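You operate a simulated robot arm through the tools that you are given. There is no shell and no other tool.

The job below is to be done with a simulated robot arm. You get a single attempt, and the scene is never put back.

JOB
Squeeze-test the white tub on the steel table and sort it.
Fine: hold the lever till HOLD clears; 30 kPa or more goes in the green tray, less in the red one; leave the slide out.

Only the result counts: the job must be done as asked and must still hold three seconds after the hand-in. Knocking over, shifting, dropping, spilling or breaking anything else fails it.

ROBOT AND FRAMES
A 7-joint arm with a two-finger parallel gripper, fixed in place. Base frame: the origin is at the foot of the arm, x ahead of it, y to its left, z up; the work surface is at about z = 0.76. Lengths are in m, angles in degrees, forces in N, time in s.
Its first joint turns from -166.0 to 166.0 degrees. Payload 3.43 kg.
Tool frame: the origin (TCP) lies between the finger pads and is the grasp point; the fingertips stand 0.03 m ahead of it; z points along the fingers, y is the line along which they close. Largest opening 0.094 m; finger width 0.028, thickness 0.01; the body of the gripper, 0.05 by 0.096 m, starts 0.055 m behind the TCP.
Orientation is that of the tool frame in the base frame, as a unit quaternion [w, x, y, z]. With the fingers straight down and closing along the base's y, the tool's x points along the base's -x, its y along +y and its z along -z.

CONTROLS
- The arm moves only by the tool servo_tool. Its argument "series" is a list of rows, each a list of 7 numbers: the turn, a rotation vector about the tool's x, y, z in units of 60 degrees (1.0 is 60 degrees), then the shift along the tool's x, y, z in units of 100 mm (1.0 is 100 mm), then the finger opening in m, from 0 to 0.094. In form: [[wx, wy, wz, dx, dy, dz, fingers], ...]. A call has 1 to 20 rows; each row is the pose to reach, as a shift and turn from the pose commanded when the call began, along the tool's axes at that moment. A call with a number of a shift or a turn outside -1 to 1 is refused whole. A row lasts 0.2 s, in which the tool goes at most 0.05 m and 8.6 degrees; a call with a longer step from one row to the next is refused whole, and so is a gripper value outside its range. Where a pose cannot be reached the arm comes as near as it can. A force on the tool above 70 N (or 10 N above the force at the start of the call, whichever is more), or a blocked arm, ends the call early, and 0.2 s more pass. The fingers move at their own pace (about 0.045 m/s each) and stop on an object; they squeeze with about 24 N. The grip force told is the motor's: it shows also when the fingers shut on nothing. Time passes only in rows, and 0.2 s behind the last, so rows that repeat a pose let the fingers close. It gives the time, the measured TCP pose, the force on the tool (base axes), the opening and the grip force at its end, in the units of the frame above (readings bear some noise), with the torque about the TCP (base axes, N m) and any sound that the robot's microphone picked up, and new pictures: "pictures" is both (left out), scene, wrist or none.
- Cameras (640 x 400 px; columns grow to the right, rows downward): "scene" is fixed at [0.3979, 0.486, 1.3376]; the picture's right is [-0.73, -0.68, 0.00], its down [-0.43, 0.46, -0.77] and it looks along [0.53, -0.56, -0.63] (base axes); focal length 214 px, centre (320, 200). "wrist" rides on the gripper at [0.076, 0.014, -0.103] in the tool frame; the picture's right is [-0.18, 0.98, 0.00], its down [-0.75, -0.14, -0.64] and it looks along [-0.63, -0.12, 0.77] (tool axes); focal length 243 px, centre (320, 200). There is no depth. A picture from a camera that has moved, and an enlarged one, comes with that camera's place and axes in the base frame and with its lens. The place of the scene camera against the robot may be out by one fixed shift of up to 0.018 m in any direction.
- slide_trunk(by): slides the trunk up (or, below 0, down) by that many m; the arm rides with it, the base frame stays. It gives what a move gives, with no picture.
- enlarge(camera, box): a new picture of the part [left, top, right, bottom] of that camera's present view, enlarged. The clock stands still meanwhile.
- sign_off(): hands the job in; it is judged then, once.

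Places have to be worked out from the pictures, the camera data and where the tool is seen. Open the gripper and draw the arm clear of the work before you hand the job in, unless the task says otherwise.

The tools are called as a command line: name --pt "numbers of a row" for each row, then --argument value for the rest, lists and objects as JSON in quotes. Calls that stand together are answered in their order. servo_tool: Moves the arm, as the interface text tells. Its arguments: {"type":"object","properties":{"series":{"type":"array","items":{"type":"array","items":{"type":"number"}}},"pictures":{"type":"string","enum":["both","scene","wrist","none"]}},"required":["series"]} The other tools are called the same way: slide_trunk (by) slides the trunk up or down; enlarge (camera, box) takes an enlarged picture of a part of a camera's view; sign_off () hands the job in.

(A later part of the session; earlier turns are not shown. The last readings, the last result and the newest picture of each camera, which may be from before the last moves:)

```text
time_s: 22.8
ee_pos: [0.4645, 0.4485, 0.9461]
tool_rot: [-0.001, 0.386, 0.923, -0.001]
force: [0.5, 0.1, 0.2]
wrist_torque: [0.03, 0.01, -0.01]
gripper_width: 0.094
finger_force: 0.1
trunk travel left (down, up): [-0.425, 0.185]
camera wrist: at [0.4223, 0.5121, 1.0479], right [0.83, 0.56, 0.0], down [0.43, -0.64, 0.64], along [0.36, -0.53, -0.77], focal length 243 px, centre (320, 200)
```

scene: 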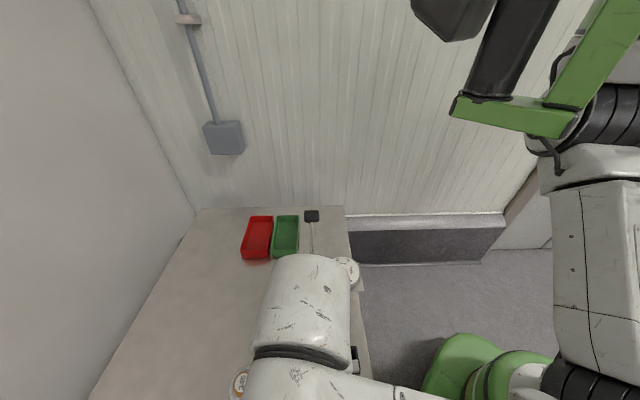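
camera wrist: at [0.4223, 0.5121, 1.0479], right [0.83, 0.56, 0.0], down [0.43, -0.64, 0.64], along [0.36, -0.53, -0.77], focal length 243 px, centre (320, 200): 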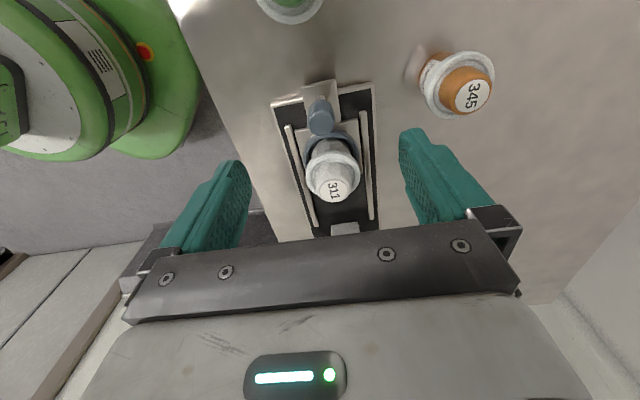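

The view now lines up with the slide. I'll enlarge it to pin down the knob.

enlarge --camera "wrist" --box '[250, 60, 410, 240]'

```text
2.22 times, centred on (330, 150) of wrist
camera zoom: at [0.4223, 0.5121, 1.0479], right [0.83, 0.56, 0.0], down [0.43, -0.64, 0.64], along [0.36, -0.53, -0.77], focal length 539 px, centre (298, 311)
```

zoom: 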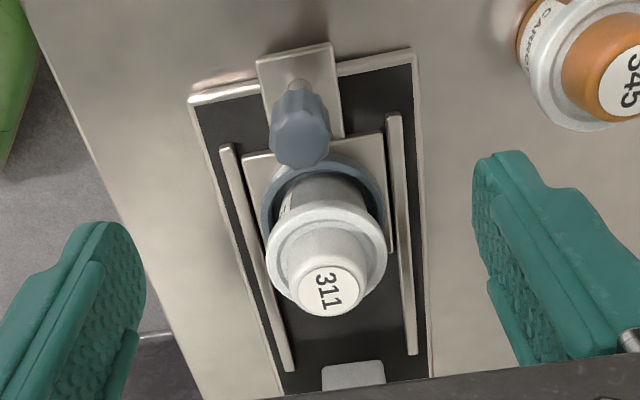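

The knob post is at about (0.468, 0.445) with its head between z 0.815 and 0.845. The slide axis is about -45.3°, which matches the tool's -x direction. I'll descend around the knob with the fingers partly open.

servo_tool --pt "0 0 0 -0.05 0 0.2 0.07" --pt "0 0 0 -0.05 0 0.4 0.06" --pt "0 0 0 -0.05 0 0.6 0.06" --pt "0 0 0 -0.05 0 0.6 0.06" --pictures "wrist"

enlarge --camera "wrist" --box '[220, 60, 420, 230]'

```text
time_s: 23.8
ee_pos: [0.4675, 0.4438, 0.8847]
tool_rot: [0.001, 0.386, 0.923, 0.0]
force: [-0.3, -0.1, 0.7]
wrist_torque: [-0.01, -0.04, 0.03]
gripper_width: 0.0603
finger_force: 0.1
trunk travel left (down, up): [-0.425, 0.185]
camera wrist: at [0.4258, 0.5079, 0.9873], right [0.83, 0.56, 0.0], down [0.43, -0.63, 0.64], along [0.36, -0.53, -0.77], focal length 243 px, centre (320, 200)
```

wrist: 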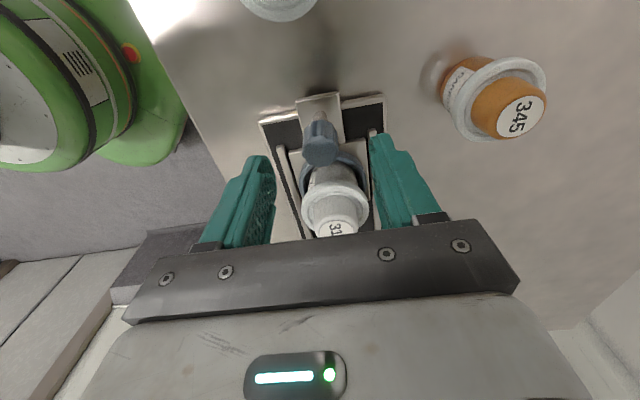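

```text
2.35 times, centred on (320, 145) of wrist
camera zoom: at [0.4258, 0.5079, 0.9873], right [0.83, 0.56, 0.0], down [0.43, -0.63, 0.64], along [0.36, -0.53, -0.77], focal length 571 px, centre (320, 329)
```

zoom: 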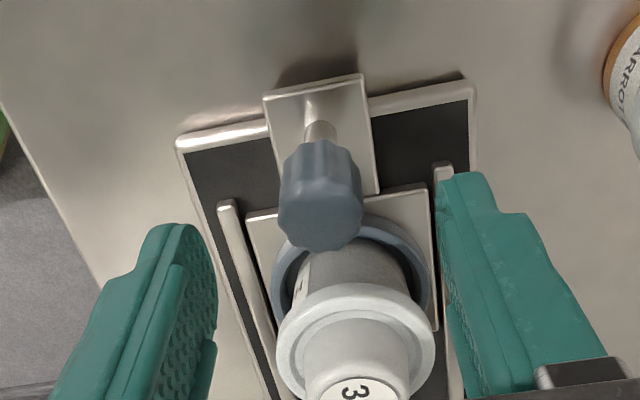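

Knob at about (0.470, 0.443), directly under the TCP. I'll descend to z 0.83 and close on it.

servo_tool --pt "0 0 0 -0.01 0 0.2 0.06" --pt "0 0 0 -0.01 0 0.4 0.06" --pt "0 0 0 -0.01 0 0.54 0.06" --pt "0 0 0 -0.01 0 0.54 0.03" --pt "0 0 0 -0.01 0 0.54 0.01" --pt "0 0 0 -0.01 0 0.54 0.01" --pt "0 0 0 -0.01 0 0.54 0.01" --pictures "wrist"

```text
time_s: 25.4
ee_pos: [0.4698, 0.4437, 0.83]
tool_rot: [-0.001, 0.385, 0.923, -0.001]
force: [0.2, 1.7, 0.4]
wrist_torque: [0.27, -0.25, 0.01]
gripper_width: 0.0239
finger_force: 24.2
trunk travel left (down, up): [-0.425, 0.185]
camera wrist: at [0.4263, 0.5072, 0.9334], right [0.83, 0.56, 0.0], down [0.43, -0.63, 0.64], along [0.36, -0.53, -0.77], focal length 243 px, centre (320, 200)
```

wrist: 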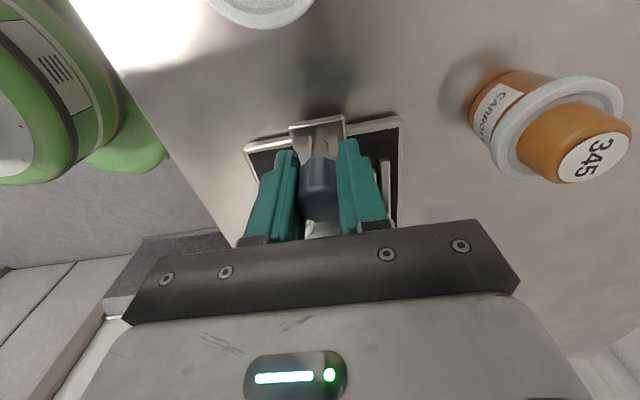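

The knob is held at 0.024 m. I'll push the slide in by 3 cm first and check force and tracking.

servo_tool --pt "0 0 0 -0.05 0 0 0.01" --pt "0 0 0 -0.12 0 0 0.01" --pt "0 0 0 -0.2 0 0 0.01" --pt "0 0 0 -0.3 0 0 0.01" --pt "0 0 0 -0.3 0 0 0.01" --pictures "wrist"

enlarge --camera "wrist" --box '[220, 90, 420, 260]'

```text
time_s: 26.6
ee_pos: [0.4895, 0.4213, 0.8306]
tool_rot: [0.0, 0.385, 0.923, -0.001]
force: [4.4, 5.9, -0.1]
wrist_torque: [0.3, -0.05, -0.05]
gripper_width: 0.0236
finger_force: 24.7
trunk travel left (down, up): [-0.425, 0.185]
camera wrist: at [0.4474, 0.486, 0.9334], right [0.83, 0.56, 0.0], down [0.43, -0.63, 0.64], along [0.36, -0.53, -0.77], focal length 243 px, centre (320, 200)
```

wrist: 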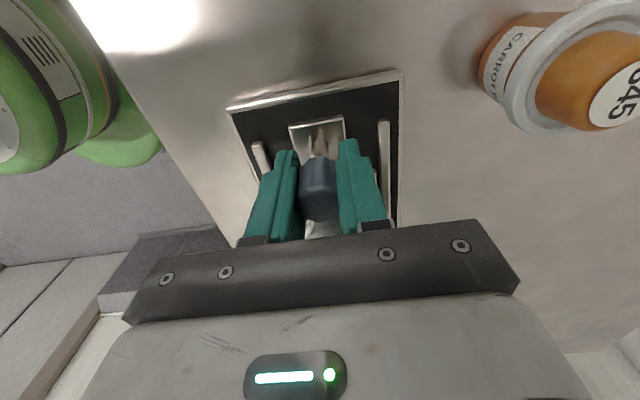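

```text
2.35 times, centred on (320, 175) of wrist
camera zoom: at [0.4474, 0.486, 0.9334], right [0.83, 0.56, 0.0], down [0.43, -0.63, 0.64], along [0.36, -0.53, -0.77], focal length 571 px, centre (320, 259)
```

zoom: 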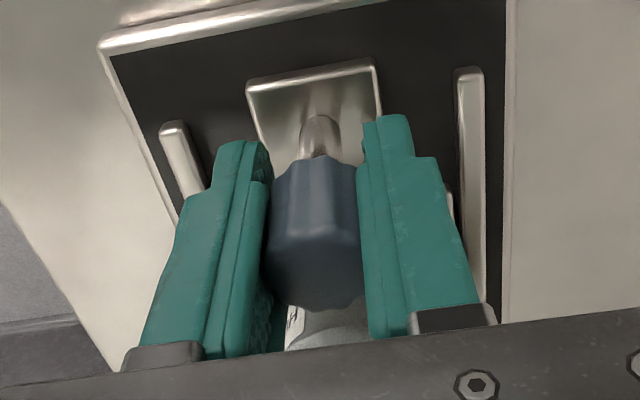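

It slides with about 7 N sideways force, meaning my line is a fraction of a degree off. I'll continue with a small +y correction.

servo_tool --pt "0 0 0 -0.08 0.005 0 0.01" --pt "0 0 0 -0.16 0.008 0 0.01" --pt "0 0 0 -0.24 0.01 0 0.01" --pt "0 0 0 -0.32 0.012 0 0.01" --pt "0 0 0 -0.32 0.012 0 0.01" --pictures "both"

```text
time_s: 27.8
ee_pos: [0.5129, 0.3988, 0.8306]
tool_rot: [0.0, 0.386, 0.922, -0.001]
force: [-10.0, -9.3, 0.7]
wrist_torque: [0.38, 0.02, -0.04]
gripper_width: 0.0236
finger_force: 24.0
trunk travel left (down, up): [-0.425, 0.185]
camera wrist: at [0.4708, 0.4632, 0.9334], right [0.83, 0.56, 0.0], down [0.43, -0.63, 0.64], along [0.36, -0.53, -0.77], focal length 243 px, centre (320, 200)
```

scene: 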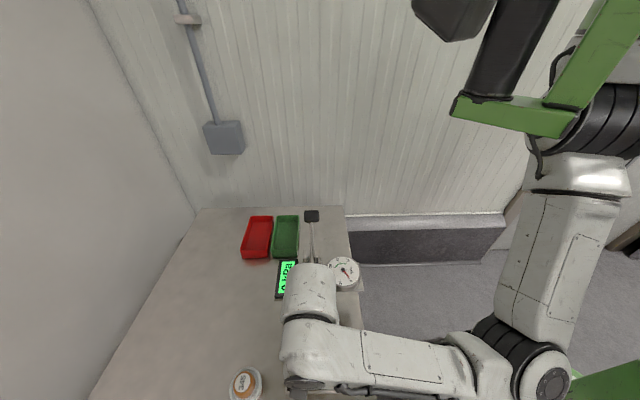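
wrist: 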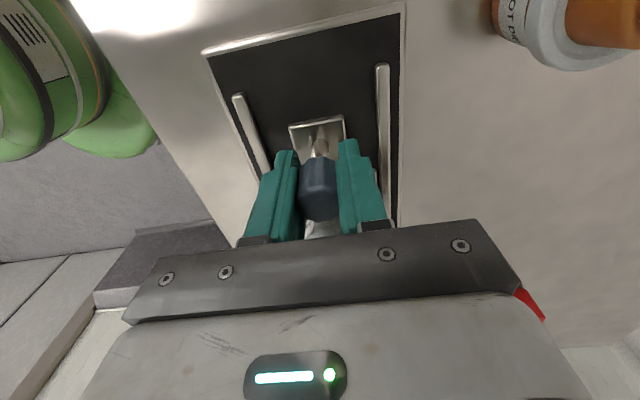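

The correction was too much (about -13 N sideways), so I'll take back 0.8 mm and continue. The slide has almost no axial friction, so I'll feel for the end stop.

servo_tool --pt "0 0 0 -0.05 -0.008 0 0.01" --pt "0 0 0 -0.1 -0.008 0 0.01" --pt "0 0 0 -0.15 -0.008 0 0.01" --pt "0 0 0 -0.2 -0.008 0 0.01" --pt "0 0 0 -0.2 -0.008 0 0.01" --pictures "both"

enlarge --camera "scene" --box '[250, 200, 390, 300]'

```text
time_s: 29.0
ee_pos: [0.5272, 0.3854, 0.8308]
tool_rot: [0.0, 0.386, 0.923, -0.001]
force: [-0.6, -0.7, 0.5]
wrist_torque: [0.14, -0.09, 0.03]
gripper_width: 0.0237
finger_force: 23.3
trunk travel left (down, up): [-0.425, 0.185]
camera wrist: at [0.4844, 0.4491, 0.9335], right [0.83, 0.56, 0.0], down [0.43, -0.64, 0.64], along [0.36, -0.53, -0.77], focal length 243 px, centre (320, 200)
```

scene: 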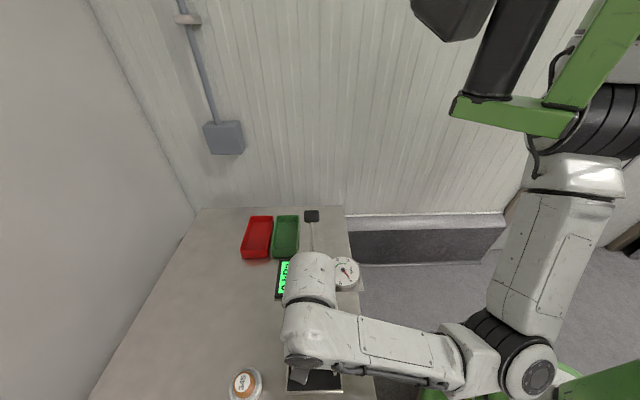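
wrist: 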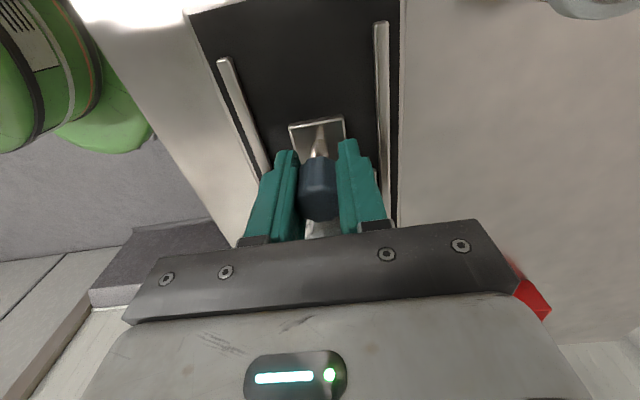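

```text
4.00 times, centred on (320, 250) of scene
camera zoom: at [0.3979, 0.486, 1.3376], right [-0.73, -0.68, 0.0], down [-0.43, 0.46, -0.77], along [0.53, -0.56, -0.63], focal length 858 px, centre (320, 0)
```

zoom: 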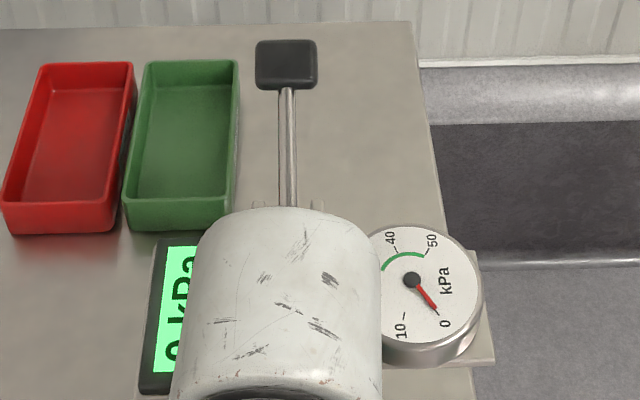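

Forces are now near zero and the slide has travelled about 82 mm; the plunger should be roughly 10–15 mm further. I'll go on in small steps looking for the stop.

servo_tool --pt "0 0 0 -0.03 0 0 0.01" --pt "0 0 0 -0.06 0 0 0.01" --pt "0 0 0 -0.08 0 0 0.01" --pt "0 0 0 -0.08 0 0 0.01" --pictures "none"

servo_tool --pt "0 0 0 -0.02 0 0 0.01" --pt "0 0 0 -0.04 0 0 0.01" --pt "0 0 0 -0.04 0 0 0.01" --pictures "wrist"

```text
time_s: 30.0
ee_pos: [0.5286, 0.3828, 0.8307]
tool_rot: [-0.002, 0.381, 0.925, 0.0]
force: [-38.2, 22.5, -0.4]
wrist_torque: [-0.82, -2.78, -0.45]
gripper_width: 0.0234
finger_force: 23.6
trunk travel left (down, up): [-0.425, 0.185]
```

```text
time_s: 30.8
ee_pos: [0.5324, 0.3822, 0.8331]
tool_rot: [-0.002, 0.38, 0.925, 0.002]
force: [-40.9, 44.3, 2.8]
wrist_torque: [-3.53, -2.1, -0.77]
gripper_width: 0.0239
finger_force: 23.7
trunk travel left (down, up): [-0.425, 0.185]
camera wrist: at [0.4879, 0.4443, 0.9357], right [0.82, 0.57, 0.0], down [0.44, -0.63, 0.64], along [0.36, -0.52, -0.77], focal length 243 px, centre (320, 200)
```

wrist: 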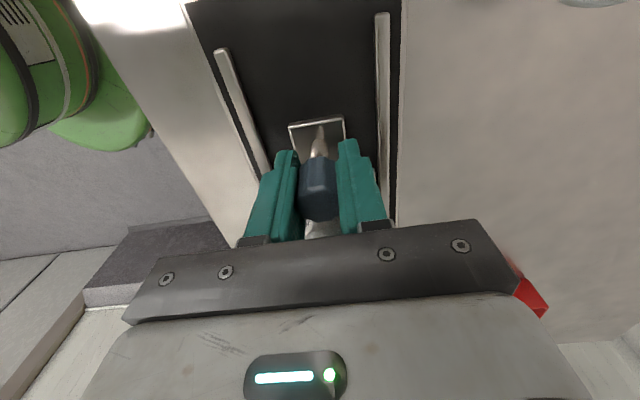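

The torque puts this contact about 6 cm above the TCP, so the gripper body is touching the press head and this isn't the slide's stop. I'll back off 12 mm, open, and tilt the tool so its body leans away from the press.

servo_tool --pt "0 0 0 0.06 0 0 0.01" --pt "0 0 0 0.12 0 0 0.01" --pt "0 0 0 0.18 0 0 0.01" --pt "0 0 0 0.18 0 0 0.01" --pictures "wrist"

```text
time_s: 31.8
ee_pos: [0.5235, 0.3891, 0.8304]
tool_rot: [0.0, 0.386, 0.923, 0.0]
force: [11.8, 10.9, 8.6]
wrist_torque: [-0.54, -0.33, -0.07]
gripper_width: 0.0236
finger_force: 23.5
trunk travel left (down, up): [-0.425, 0.185]
camera wrist: at [0.4802, 0.454, 0.9334], right [0.83, 0.56, 0.0], down [0.43, -0.64, 0.64], along [0.36, -0.53, -0.77], focal length 243 px, centre (320, 200)
```

wrist: 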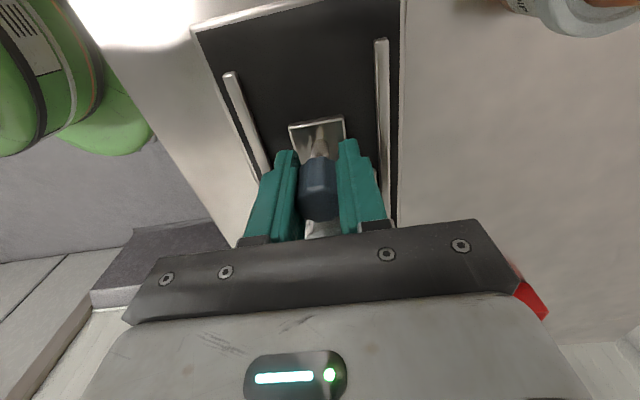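

Clear of the head now. I'll open the fingers and tilt about 22° in place.

servo_tool --pt "0 0 0 0 0 0 0.04" --pt "0 0 0 0 0 0 0.06" --pt "0 -0.09 0 0 0 0 0.06" --pt "0 -0.18 0 0 0 0 0.06" --pt "0 -0.27 0 0 0 0 0.06" --pt "0 -0.37 0 0 0 0 0.06" --pt "0 -0.37 0 0 0 0 0.06" --pictures "both"

enlarge --camera "wrist" --box '[220, 60, 420, 240]'

```text
time_s: 33.4
ee_pos: [0.5222, 0.3888, 0.8316]
tool_rot: [0.178, 0.378, 0.905, -0.075]
force: [0.5, 0.0, -0.6]
wrist_torque: [-0.03, -0.02, 0.01]
gripper_width: 0.06
finger_force: 0.1
trunk travel left (down, up): [-0.425, 0.185]
camera wrist: at [0.4565, 0.4773, 0.8972], right [0.82, 0.57, 0.07], down [0.22, -0.42, 0.88], along [0.53, -0.71, -0.47], focal length 243 px, centre (320, 200)
```

scene: 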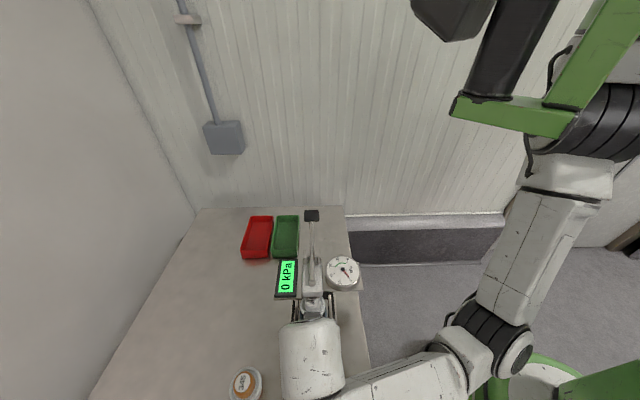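
wrist: 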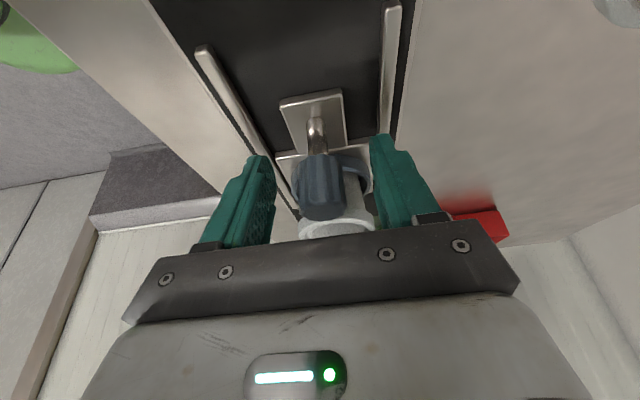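

```text
2.22 times, centred on (320, 150) of wrist
camera zoom: at [0.4565, 0.4773, 0.8972], right [0.82, 0.57, 0.07], down [0.22, -0.42, 0.88], along [0.53, -0.71, -0.47], focal length 539 px, centre (320, 311)
```

zoom: 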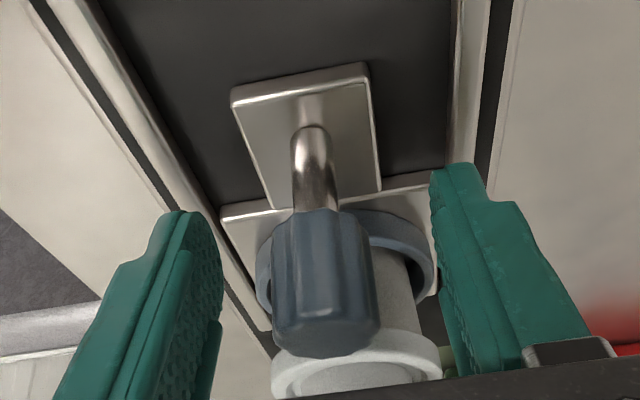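

The tub is still upright in the cup and the knob is between the fingers. I'll close again and push inward horizontally, which in the tilted axes is -x with some +z.

servo_tool --pt "0 0 0 0 0 0 0.03" --pt "0 0 0 0 0 0 0.01" --pt "0 0 0 0 0 0 0.01" --pt "0 0 0 0 0 0 0.01" --pt "0 0 0 -0.046 0 0.019 0.01" --pt "0 0 0 -0.093 0 0.038 0.01" --pt "0 0 0 -0.139 0 0.057 0.01" --pt "0 0 0 -0.139 0 0.057 0.01" --pictures "wrist"

```text
time_s: 35.2
ee_pos: [0.5328, 0.38, 0.8311]
tool_rot: [0.176, 0.378, 0.906, -0.074]
force: [5.6, 16.5, 4.2]
wrist_torque: [0.06, 0.11, -0.14]
gripper_width: 0.0242
finger_force: 23.9
trunk travel left (down, up): [-0.425, 0.185]
camera wrist: at [0.4666, 0.4675, 0.8977], right [0.82, 0.57, 0.07], down [0.22, -0.42, 0.88], along [0.53, -0.7, -0.47], focal length 243 px, centre (320, 200)
```

wrist: 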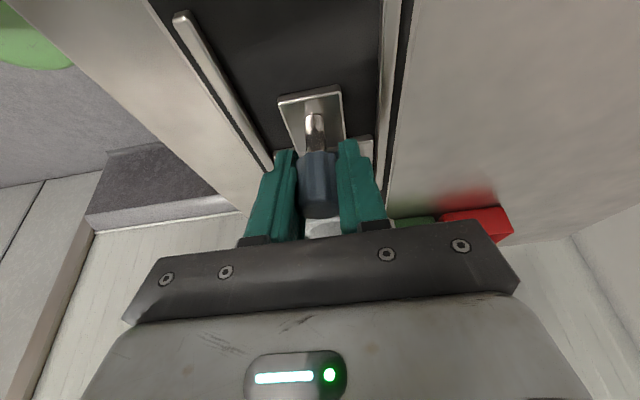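

There's 15 N of sideways force from a 1 mm misalignment and about 8 N along the axis. I'll correct the lateral offset and continue 5 mm.

servo_tool --pt "0 0 0 0 0.009 0 0.01" --pt "0 0 0 -0.023 0.009 0.0095 0.01" --pt "0 0 0 -0.046 0.009 0.019 0.01" --pt "0 0 0 -0.046 0.009 0.019 0.01" --pictures "none"

```text
time_s: 36.2
ee_pos: [0.5337, 0.3791, 0.8306]
tool_rot: [0.175, 0.374, 0.908, -0.074]
force: [-38.1, 35.0, 1.0]
wrist_torque: [0.14, 0.04, -0.02]
gripper_width: 0.0237
finger_force: 23.9
trunk travel left (down, up): [-0.425, 0.185]
```

Now the resistance is a pure axial 52 N with no torque, so the slide is at its end stop (travel about 92 mm). I'll ease off 3 mm, open, and back away outward before rising.

servo_tool --pt "0 0 0 0.014 0 -0.006 0.01" --pt "0 0 0 0.028 0 -0.011 0.01" --pt "0 0 0 0.028 0 -0.011 0.01" --pt "0 0 0 0.028 0 -0.011 0.04" --pt "0 0 0 0.028 0 -0.011 0.06" --pt "0 0 0 0.028 0 -0.011 0.06" --pictures "wrist"

enlarge --camera "wrist" --box '[220, 60, 420, 240]'

enlarge --camera "scene" --box '[250, 200, 390, 320]'

```text
time_s: 37.6
ee_pos: [0.5354, 0.3765, 0.8311]
tool_rot: [0.177, 0.379, 0.905, -0.075]
force: [0.4, -0.5, -0.5]
wrist_torque: [0.03, 0.02, -0.01]
gripper_width: 0.06
finger_force: 0.0
trunk travel left (down, up): [-0.425, 0.185]
camera wrist: at [0.4699, 0.4649, 0.897], right [0.82, 0.57, 0.07], down [0.22, -0.42, 0.88], along [0.53, -0.71, -0.47], focal length 243 px, centre (320, 200)
```

wrist: 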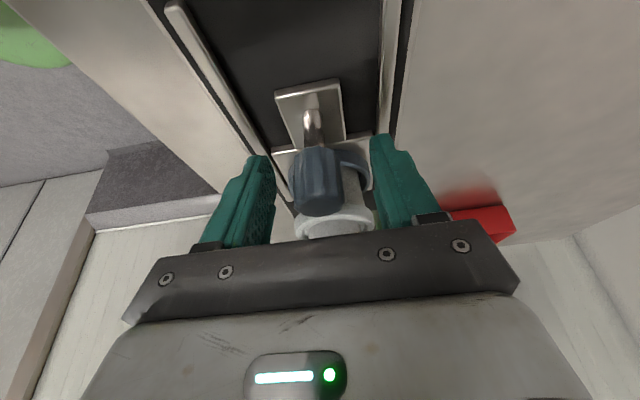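

```text
2.22 times, centred on (320, 150) of wrist
camera zoom: at [0.4699, 0.4649, 0.897], right [0.82, 0.57, 0.07], down [0.22, -0.42, 0.88], along [0.53, -0.71, -0.47], focal length 539 px, centre (320, 311)
```

zoom: 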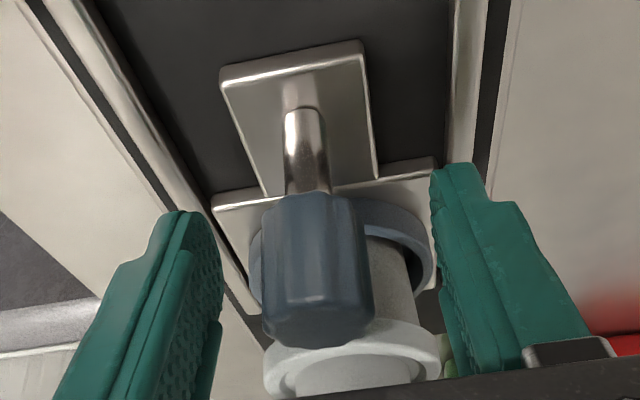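

```text
3.33 times, centred on (320, 260) of scene
camera zoom: at [0.3979, 0.486, 1.3376], right [-0.73, -0.68, 0.0], down [-0.43, 0.46, -0.77], along [0.53, -0.56, -0.63], focal length 715 px, centre (320, 0)
```

zoom: 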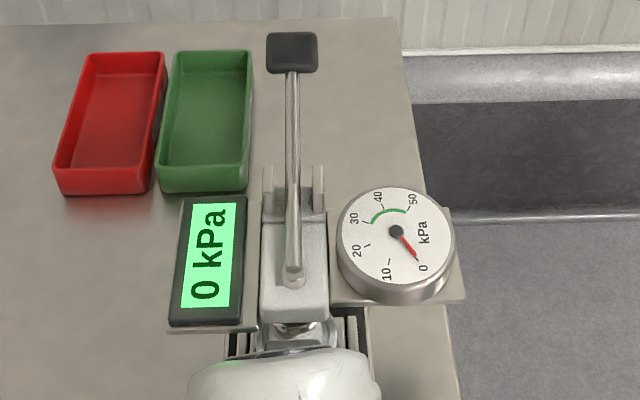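

The slide is in and released, with the tub standing in the cup under the plunger. I'll retreat back along the tool axis, then untilt and rise.

servo_tool --pt "0 0 0 0 0 -0.2 0.06" --pt "0 0 0 0 0 -0.5 0.06" --pt "0 0 0 0 0 -0.8 0.06" --pt "0 0.09 0 0 0 -1.0 0.06" --pt "0 0.18 0 0 0 -1.0 0.06" --pt "0 0.28 0 0 0 -1.0 0.06" --pt "0 0.37 0 0 0 -1.0 0.06" --pt "0 0.37 0 0 0 -1.0 0.06" --pictures "none"

servo_tool --pt "0 0 0 0 0 -0.3 0.06" --pt "0 0 0 0 0 -0.6 0.07" --pt "0 0 0 0 0 -0.9 0.08" --pt "0 0 0 0 0 -1.0 0.09" --pt "0 0 0 0 0 -1.0 0.09" --pictures "both"

enlarge --camera "wrist" --box '[220, 20, 420, 240]'

```text
time_s: 39.4
ee_pos: [0.5101, 0.4044, 0.9242]
tool_rot: [-0.002, 0.384, 0.923, 0.0]
force: [-0.2, 0.3, 0.1]
wrist_torque: [0.02, 0.01, 0.02]
gripper_width: 0.0602
finger_force: 0.1
trunk travel left (down, up): [-0.425, 0.185]
```

```text
time_s: 40.6
ee_pos: [0.5085, 0.4043, 1.0243]
tool_rot: [0.0, 0.385, 0.923, -0.001]
force: [-0.3, -0.3, 0.4]
wrist_torque: [0.01, -0.01, 0.0]
gripper_width: 0.0901
finger_force: 0.1
trunk travel left (down, up): [-0.425, 0.185]
camera wrist: at [0.4662, 0.469, 1.1265], right [0.83, 0.56, 0.0], down [0.43, -0.63, 0.64], along [0.36, -0.53, -0.77], focal length 243 px, centre (320, 200)
```

scene: 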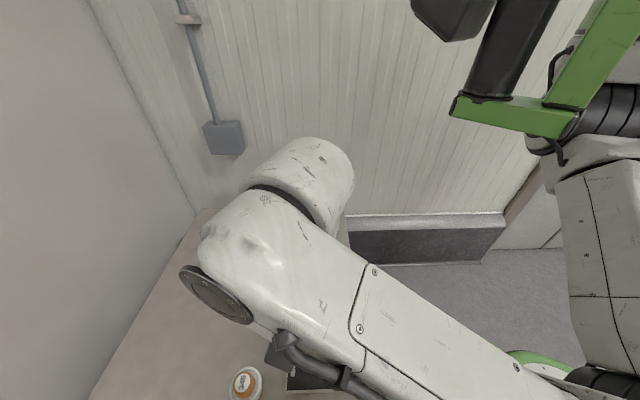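
wrist: 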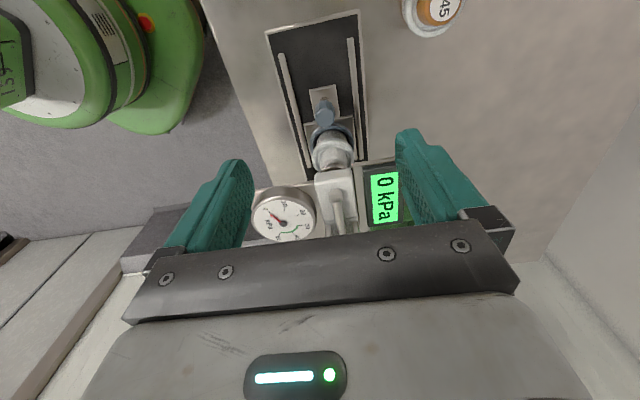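

```text
1.82 times, centred on (320, 130) of wrist
camera zoom: at [0.4662, 0.469, 1.1265], right [0.83, 0.56, 0.0], down [0.43, -0.63, 0.64], along [0.36, -0.53, -0.77], focal length 441 px, centre (320, 327)
```

zoom: 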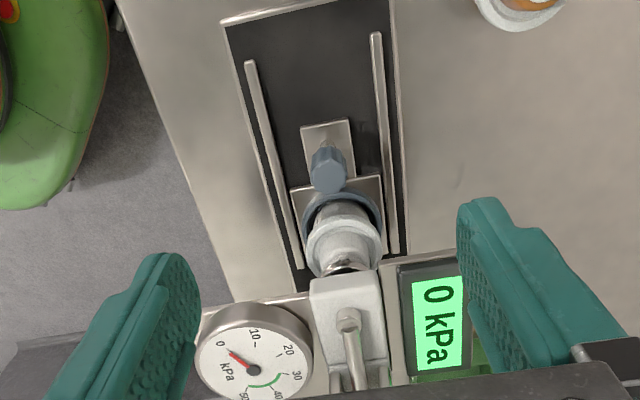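

The tub sits right under the plunger and both readouts show 0 kPa. I'll rise further and advance along the axis over the press, toward the lever, keeping above it.

servo_tool --pt "0 0 0 0 0 -0.4 0.09" --pt "0 0 0 0 0 -0.8 0.09" --pt "0 0 0 -0.4 0 -0.9 0.09" --pt "0 0 0 -0.8 0 -0.9 0.09" --pt "0 0 0 -1.0 0 -0.9 0.09" --pt "0 0 0 -1.0 0 -0.9 0.09" --pictures "wrist"

enlarge --camera "wrist" --box '[220, 20, 420, 240]'

```text
time_s: 42.0
ee_pos: [0.5798, 0.3332, 1.114]
tool_rot: [0.0, 0.385, 0.923, -0.001]
force: [0.8, 0.6, 0.8]
wrist_torque: [0.0, 0.01, 0.01]
gripper_width: 0.0901
finger_force: 0.1
trunk travel left (down, up): [-0.425, 0.185]
camera wrist: at [0.537, 0.3976, 1.216], right [0.83, 0.56, 0.0], down [0.43, -0.63, 0.64], along [0.36, -0.53, -0.77], focal length 243 px, centre (320, 200)
```

wrist: 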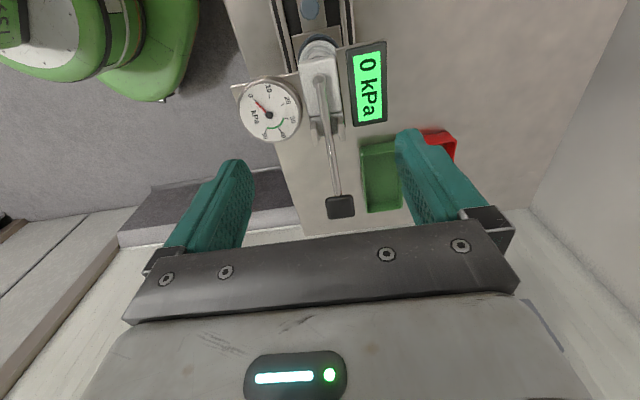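

```text
1.82 times, centred on (320, 130) of wrist
camera zoom: at [0.537, 0.3976, 1.216], right [0.83, 0.56, 0.0], down [0.43, -0.63, 0.64], along [0.36, -0.53, -0.77], focal length 441 px, centre (320, 327)
```

zoom: 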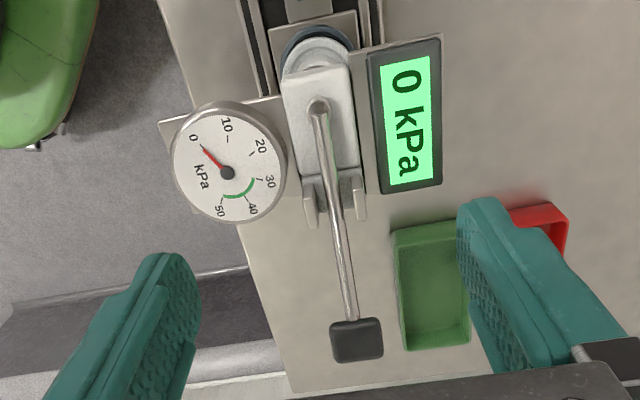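

This view plus the earlier ones triangulate the lever's knob at (0.686, 0.228, 0.964), and the lever runs along the same axis as the slide. I'll move over it at height.

servo_tool --pt "0 0 0 -0.4 0 0 0.09" --pt "0 0 0 -0.8 0 0 0.09" --pt "0 0 0 -1.0 0 0 0.09" --pictures "none"

servo_tool --pt "0 0 0 -0.25 0 0 0.09" --pt "0 0 0 -0.49 0 0 0.09" --pt "0 0 0 -0.49 0 0.3 0.09" --pt "0 0 0 -0.49 0 0.6 0.09" --pt "0 0 0 -0.49 0 0.6 0.09" --pictures "both"

enlarge --camera "wrist" --box '[220, 0, 420, 240]'

```text
time_s: 42.8
ee_pos: [0.6507, 0.2628, 1.1133]
tool_rot: [-0.001, 0.385, 0.923, -0.001]
force: [0.3, 0.3, -0.1]
wrist_torque: [0.01, -0.01, -0.01]
gripper_width: 0.0902
finger_force: 0.1
trunk travel left (down, up): [-0.425, 0.185]
```

```text
time_s: 44.0
ee_pos: [0.6855, 0.2268, 1.053]
tool_rot: [-0.001, 0.386, 0.923, 0.0]
force: [0.2, -0.7, -0.2]
wrist_torque: [0.01, 0.0, 0.0]
gripper_width: 0.09
finger_force: 0.0
trunk travel left (down, up): [-0.425, 0.185]
camera wrist: at [0.642, 0.2914, 1.1557], right [0.83, 0.56, 0.0], down [0.43, -0.63, 0.64], along [0.36, -0.53, -0.77], focal length 243 px, centre (320, 200)
```

scene: 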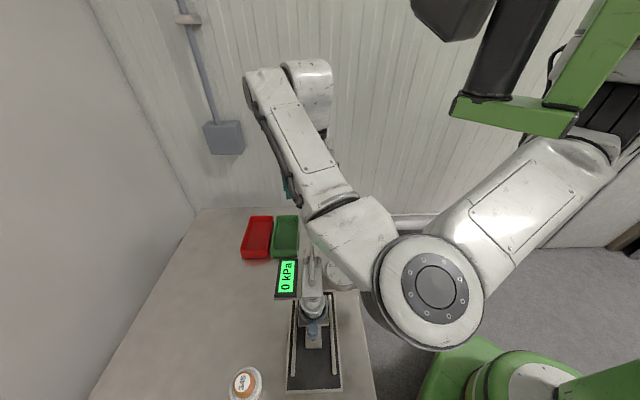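
wrist: 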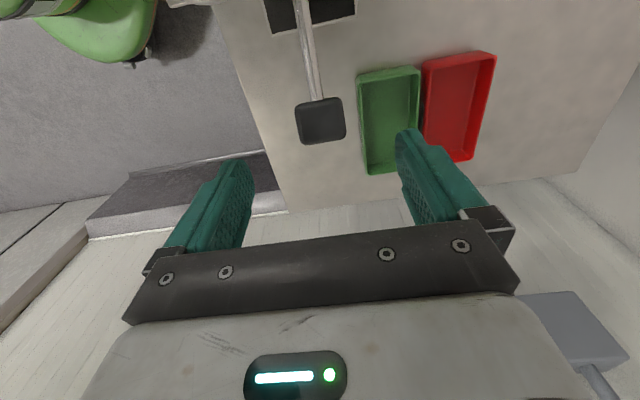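

```text
1.67 times, centred on (320, 120) of wrist
camera zoom: at [0.642, 0.2914, 1.1557], right [0.83, 0.56, 0.0], down [0.43, -0.63, 0.64], along [0.36, -0.53, -0.77], focal length 404 px, centre (320, 333)
```

zoom: 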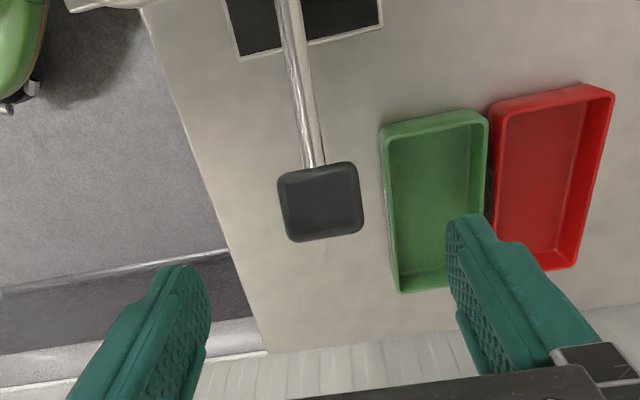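

The knob is at (0.685, 0.2275), directly below the TCP, and the scene camera has a clear view of the display. I'll descend to z of about 0.967 with the fingers either side of the knob and close on it.

servo_tool --pt "0 0 0 0 0 0.25 0.09" --pt "0 0 0 0 0 0.5 0.09" --pt "0 0 0 0 0 0.75 0.09" --pt "0 0 0 0 0 0.86 0.09" --pt "0 0 0 0 0 0.86 0.09" --pictures "wrist"

```text
time_s: 45.2
ee_pos: [0.6849, 0.2274, 0.9659]
tool_rot: [0.0, 0.385, 0.923, -0.001]
force: [-0.2, -0.1, 0.0]
wrist_torque: [-0.02, -0.01, -0.03]
gripper_width: 0.0898
finger_force: 0.0
trunk travel left (down, up): [-0.425, 0.185]
camera wrist: at [0.6418, 0.2922, 1.0695], right [0.83, 0.56, 0.0], down [0.43, -0.63, 0.64], along [0.36, -0.53, -0.77], focal length 243 px, centre (320, 200)
```

wrist: 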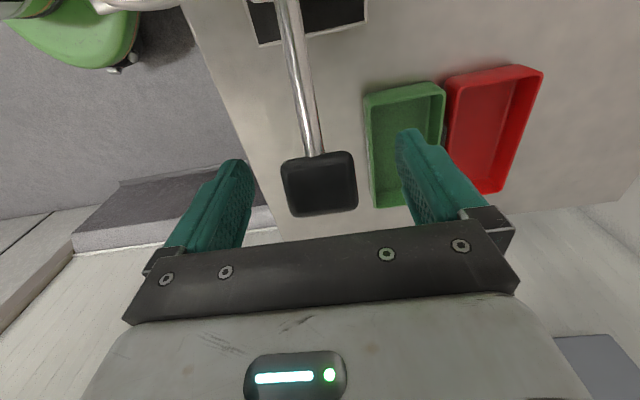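

The knob is centred between the fingers, so I'll close now.

servo_tool --pt "0 0 0 0 0 0 0.06" --pt "0 0 0 0 0 0 0.04" --pt "0 0 0 0 0 0 0.02" --pt "0 0 0 0 0 0 0.02" --pt "0 0 0 0 0 0 0.02" --pictures "both"

```text
time_s: 46.4
ee_pos: [0.6845, 0.2284, 0.9684]
tool_rot: [-0.001, 0.385, 0.923, -0.001]
force: [-3.8, -2.0, 0.0]
wrist_torque: [-0.04, -0.03, 0.14]
gripper_width: 0.0442
finger_force: 23.9
trunk travel left (down, up): [-0.425, 0.185]
camera wrist: at [0.6417, 0.292, 1.0698], right [0.83, 0.56, 0.0], down [0.43, -0.63, 0.64], along [0.36, -0.53, -0.77], focal length 243 px, centre (320, 200)
```

scene: 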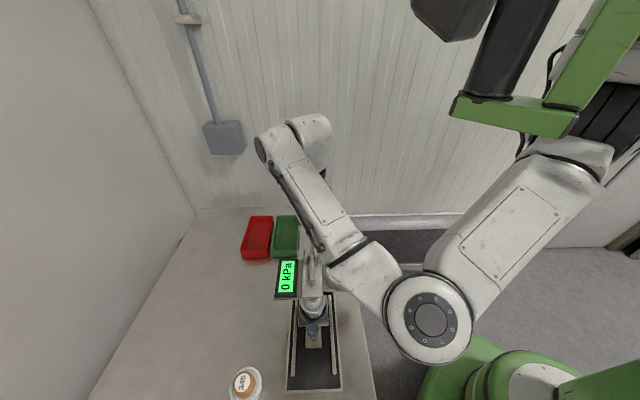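
wrist: 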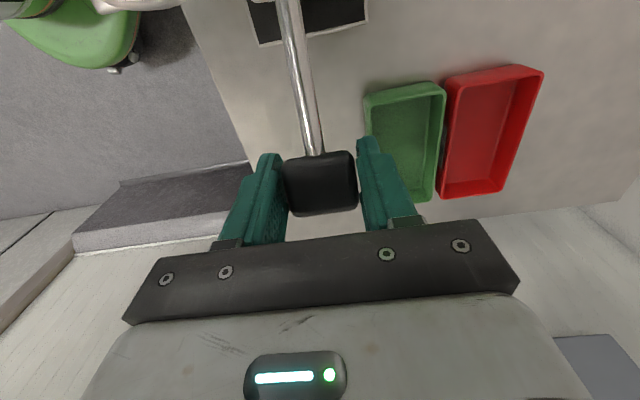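

The knob is gripped at 0.044. I'll start pressing the lever down along its arc, about 23 mm first, and watch the force and the display.

servo_tool --pt "0 0 0 -0.025 0 0.06 0.02" --pt "0 0 0 -0.045 0 0.12 0.02" --pt "0 0 0 -0.065 0 0.18 0.02" --pt "0 0 0 -0.08 0 0.23 0.02" --pictures "scene"

enlarge --camera "scene" --box '[250, 230, 370, 330]'

```text
time_s: 47.4
ee_pos: [0.6878, 0.223, 0.9437]
tool_rot: [0.0, 0.386, 0.923, -0.001]
force: [-2.6, 3.0, 6.2]
wrist_torque: [0.39, 0.5, 0.25]
gripper_width: 0.0445
finger_force: 24.1
trunk travel left (down, up): [-0.425, 0.185]
```

scene: 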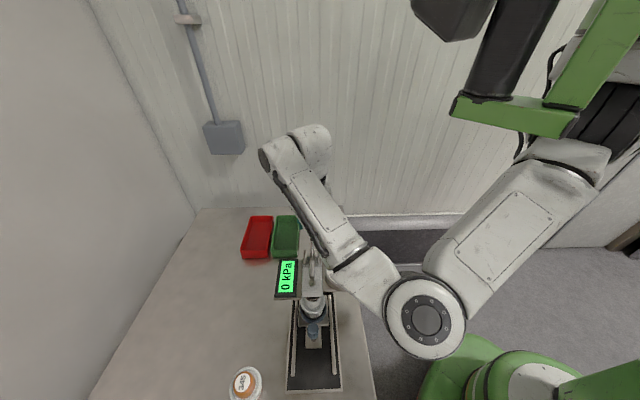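

```text
4.00 times, centred on (310, 280) of scene
camera zoom: at [0.3979, 0.486, 1.3376], right [-0.73, -0.68, 0.0], down [-0.43, 0.46, -0.77], along [0.53, -0.56, -0.63], focal length 858 px, centre (360, -120)
```

zoom: 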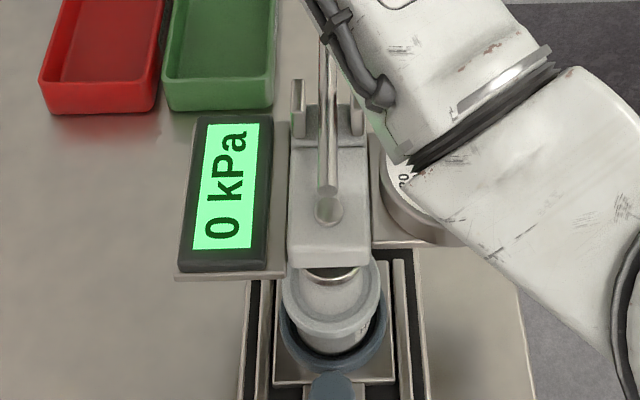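

The lever follows with about 6 N, and it's dropping toward the cradle. I'll continue downward.

servo_tool --pt "0 0 0 -0.012 0 0.05 0.02" --pt "0 0 0 -0.022 0 0.1 0.02" --pt "0 0 0 -0.032 0 0.15 0.02" --pt "0 0 0 -0.04 0 0.2 0.02" --pictures "scene"

enlarge --camera "scene" --box '[250, 230, 370, 330]'

```text
time_s: 48.4
ee_pos: [0.692, 0.219, 0.9253]
tool_rot: [-0.001, 0.385, 0.923, -0.001]
force: [-0.5, 11.5, 6.9]
wrist_torque: [0.37, 0.48, 0.16]
gripper_width: 0.0444
finger_force: 24.3
trunk travel left (down, up): [-0.425, 0.185]
```

scene: 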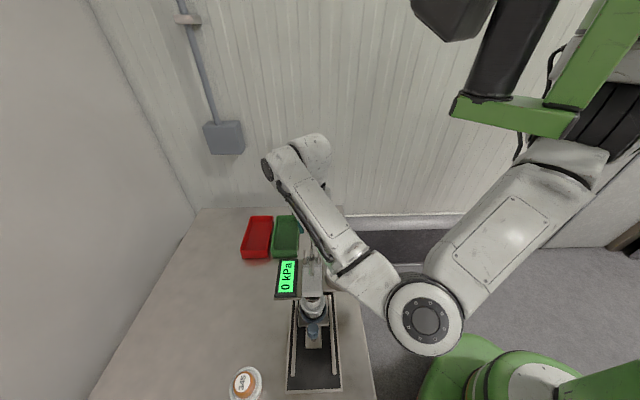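

```text
4.00 times, centred on (310, 280) of scene
camera zoom: at [0.3979, 0.486, 1.3376], right [-0.73, -0.68, 0.0], down [-0.43, 0.46, -0.77], along [0.53, -0.56, -0.63], focal length 858 px, centre (360, -120)
```

zoom: 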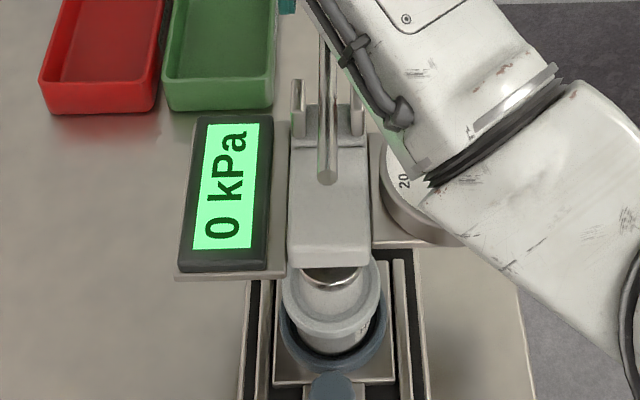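

The display still shows 0, with about 8 N pulling back toward the press, so I'm a bit too far outward. I'll continue down with a small inward correction.

servo_tool --pt "0 0 0 0.003 0.004 0.04 0.02" --pt "0 0 0 0.004 0.004 0.08 0.02" --pt "0 0 0 0.004 0.004 0.12 0.02" --pt "0 0 0 0.004 0.004 0.15 0.02" --pictures "scene"

enlarge --camera "scene" --box '[250, 230, 370, 330]'

```text
time_s: 49.4
ee_pos: [0.6929, 0.2195, 0.91]
tool_rot: [-0.001, 0.386, 0.922, -0.001]
force: [4.5, 5.4, 11.2]
wrist_torque: [0.47, 0.44, 0.18]
gripper_width: 0.0445
finger_force: 24.1
trunk travel left (down, up): [-0.425, 0.185]
```

scene: 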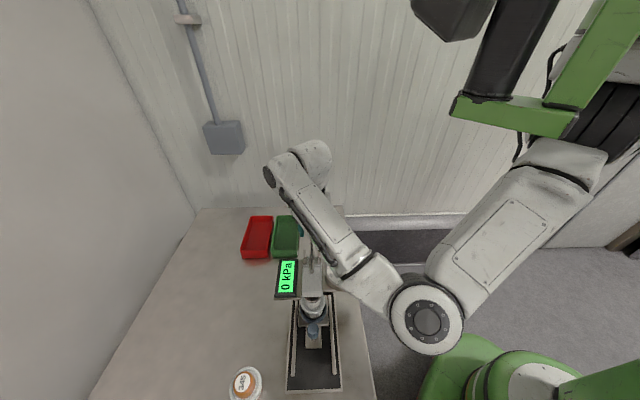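

```text
4.00 times, centred on (310, 280) of scene
camera zoom: at [0.3979, 0.486, 1.3376], right [-0.73, -0.68, 0.0], down [-0.43, 0.46, -0.77], along [0.53, -0.56, -0.63], focal length 858 px, centre (360, -120)
```

zoom: 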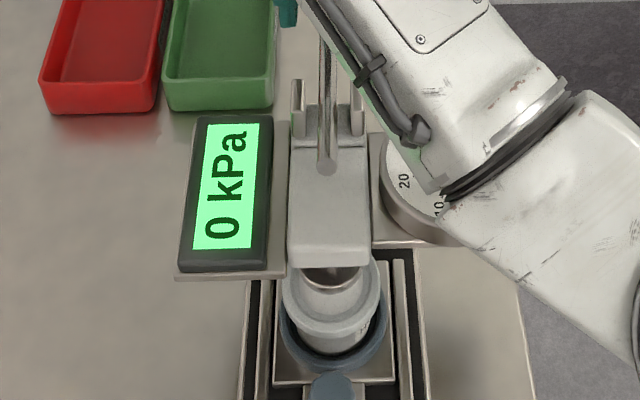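

The plunger is starting to descend and the force is up to 11 N. I'll keep going down.

servo_tool --pt "0 0 0 0.0 0.004 0.04 0.02" --pt "0 0 0 0.0 0.004 0.08 0.02" --pt "0 0 0 0.0 0.004 0.12 0.02" --pt "0 0 0 0.0 0.004 0.15 0.02" --pictures "scene"

enlarge --camera "scene" --box '[250, 230, 370, 330]'

```text
time_s: 50.4
ee_pos: [0.6934, 0.2198, 0.8945]
tool_rot: [-0.001, 0.386, 0.923, -0.002]
force: [2.2, 1.2, 19.4]
wrist_torque: [0.05, -0.01, 0.22]
gripper_width: 0.0447
finger_force: 23.7
trunk travel left (down, up): [-0.425, 0.185]
```

scene: 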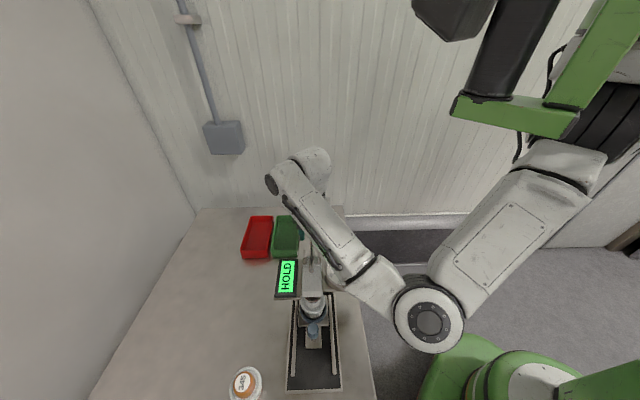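

```text
4.00 times, centred on (310, 280) of scene
camera zoom: at [0.3979, 0.486, 1.3376], right [-0.73, -0.68, 0.0], down [-0.43, 0.46, -0.77], along [0.53, -0.56, -0.63], focal length 858 px, centre (360, -120)
```

zoom: 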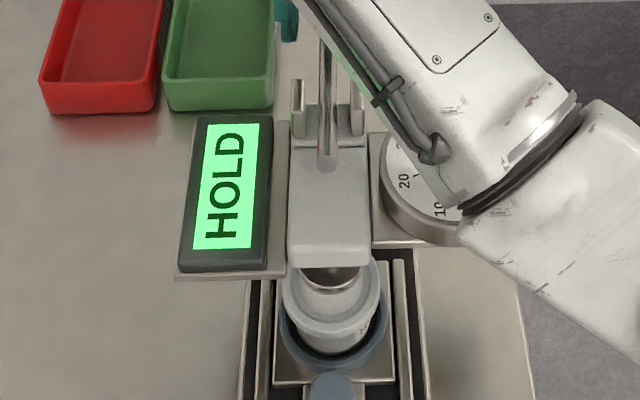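

The display shows HOLD. I'll hold still here and watch it.

servo_tool --pt "0 0 0 0 0 0 0.02" --pt "0 0 0 0 0 0 0.02" --pt "0 0 0 0 0 0 0.02" --pt "0 0 0 0 0 0 0.02" --pt "0 0 0 0 0 0 0.02" --pt "0 0 0 0 0 0 0.02" --pt "0 0 0 0 0 0 0.02" --pt "0 0 0 0 0 0 0.02" --pictures "both"

enlarge --camera "scene" --box '[250, 230, 370, 330]'

```text
time_s: 52.2
ee_pos: [0.6921, 0.2191, 0.895]
tool_rot: [-0.001, 0.385, 0.923, -0.002]
force: [2.2, 0.3, 17.2]
wrist_torque: [-0.11, -0.2, 0.15]
gripper_width: 0.0445
finger_force: 24.1
trunk travel left (down, up): [-0.425, 0.185]
camera wrist: at [0.6494, 0.2841, 0.9972], right [0.83, 0.56, 0.0], down [0.43, -0.63, 0.64], along [0.36, -0.53, -0.77], focal length 243 px, centre (320, 200)
```

scene: 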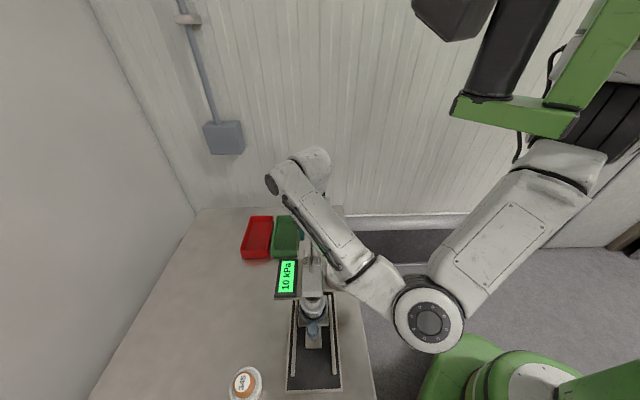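
wrist: 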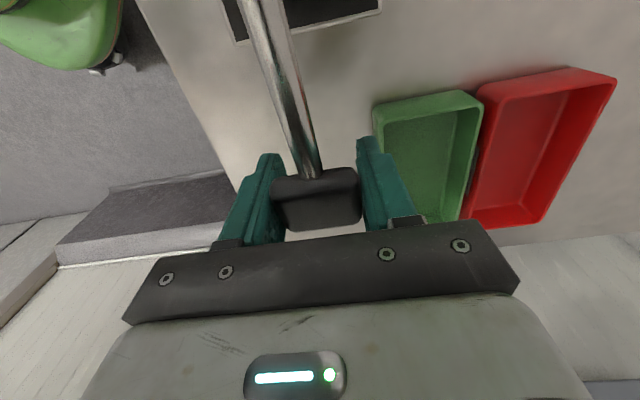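

```text
4.00 times, centred on (310, 280) of scene
camera zoom: at [0.3979, 0.486, 1.3376], right [-0.73, -0.68, 0.0], down [-0.43, 0.46, -0.77], along [0.53, -0.56, -0.63], focal length 858 px, centre (360, -120)
```

zoom: 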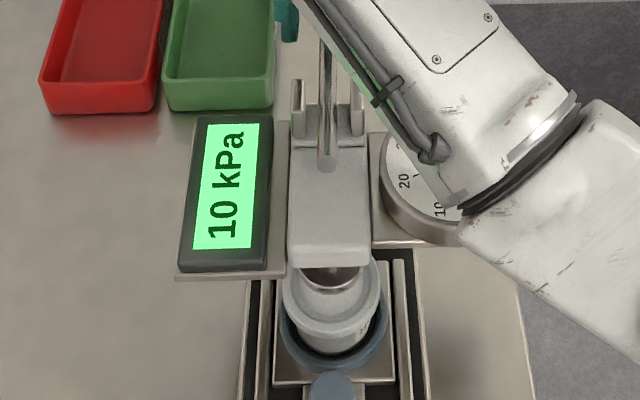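

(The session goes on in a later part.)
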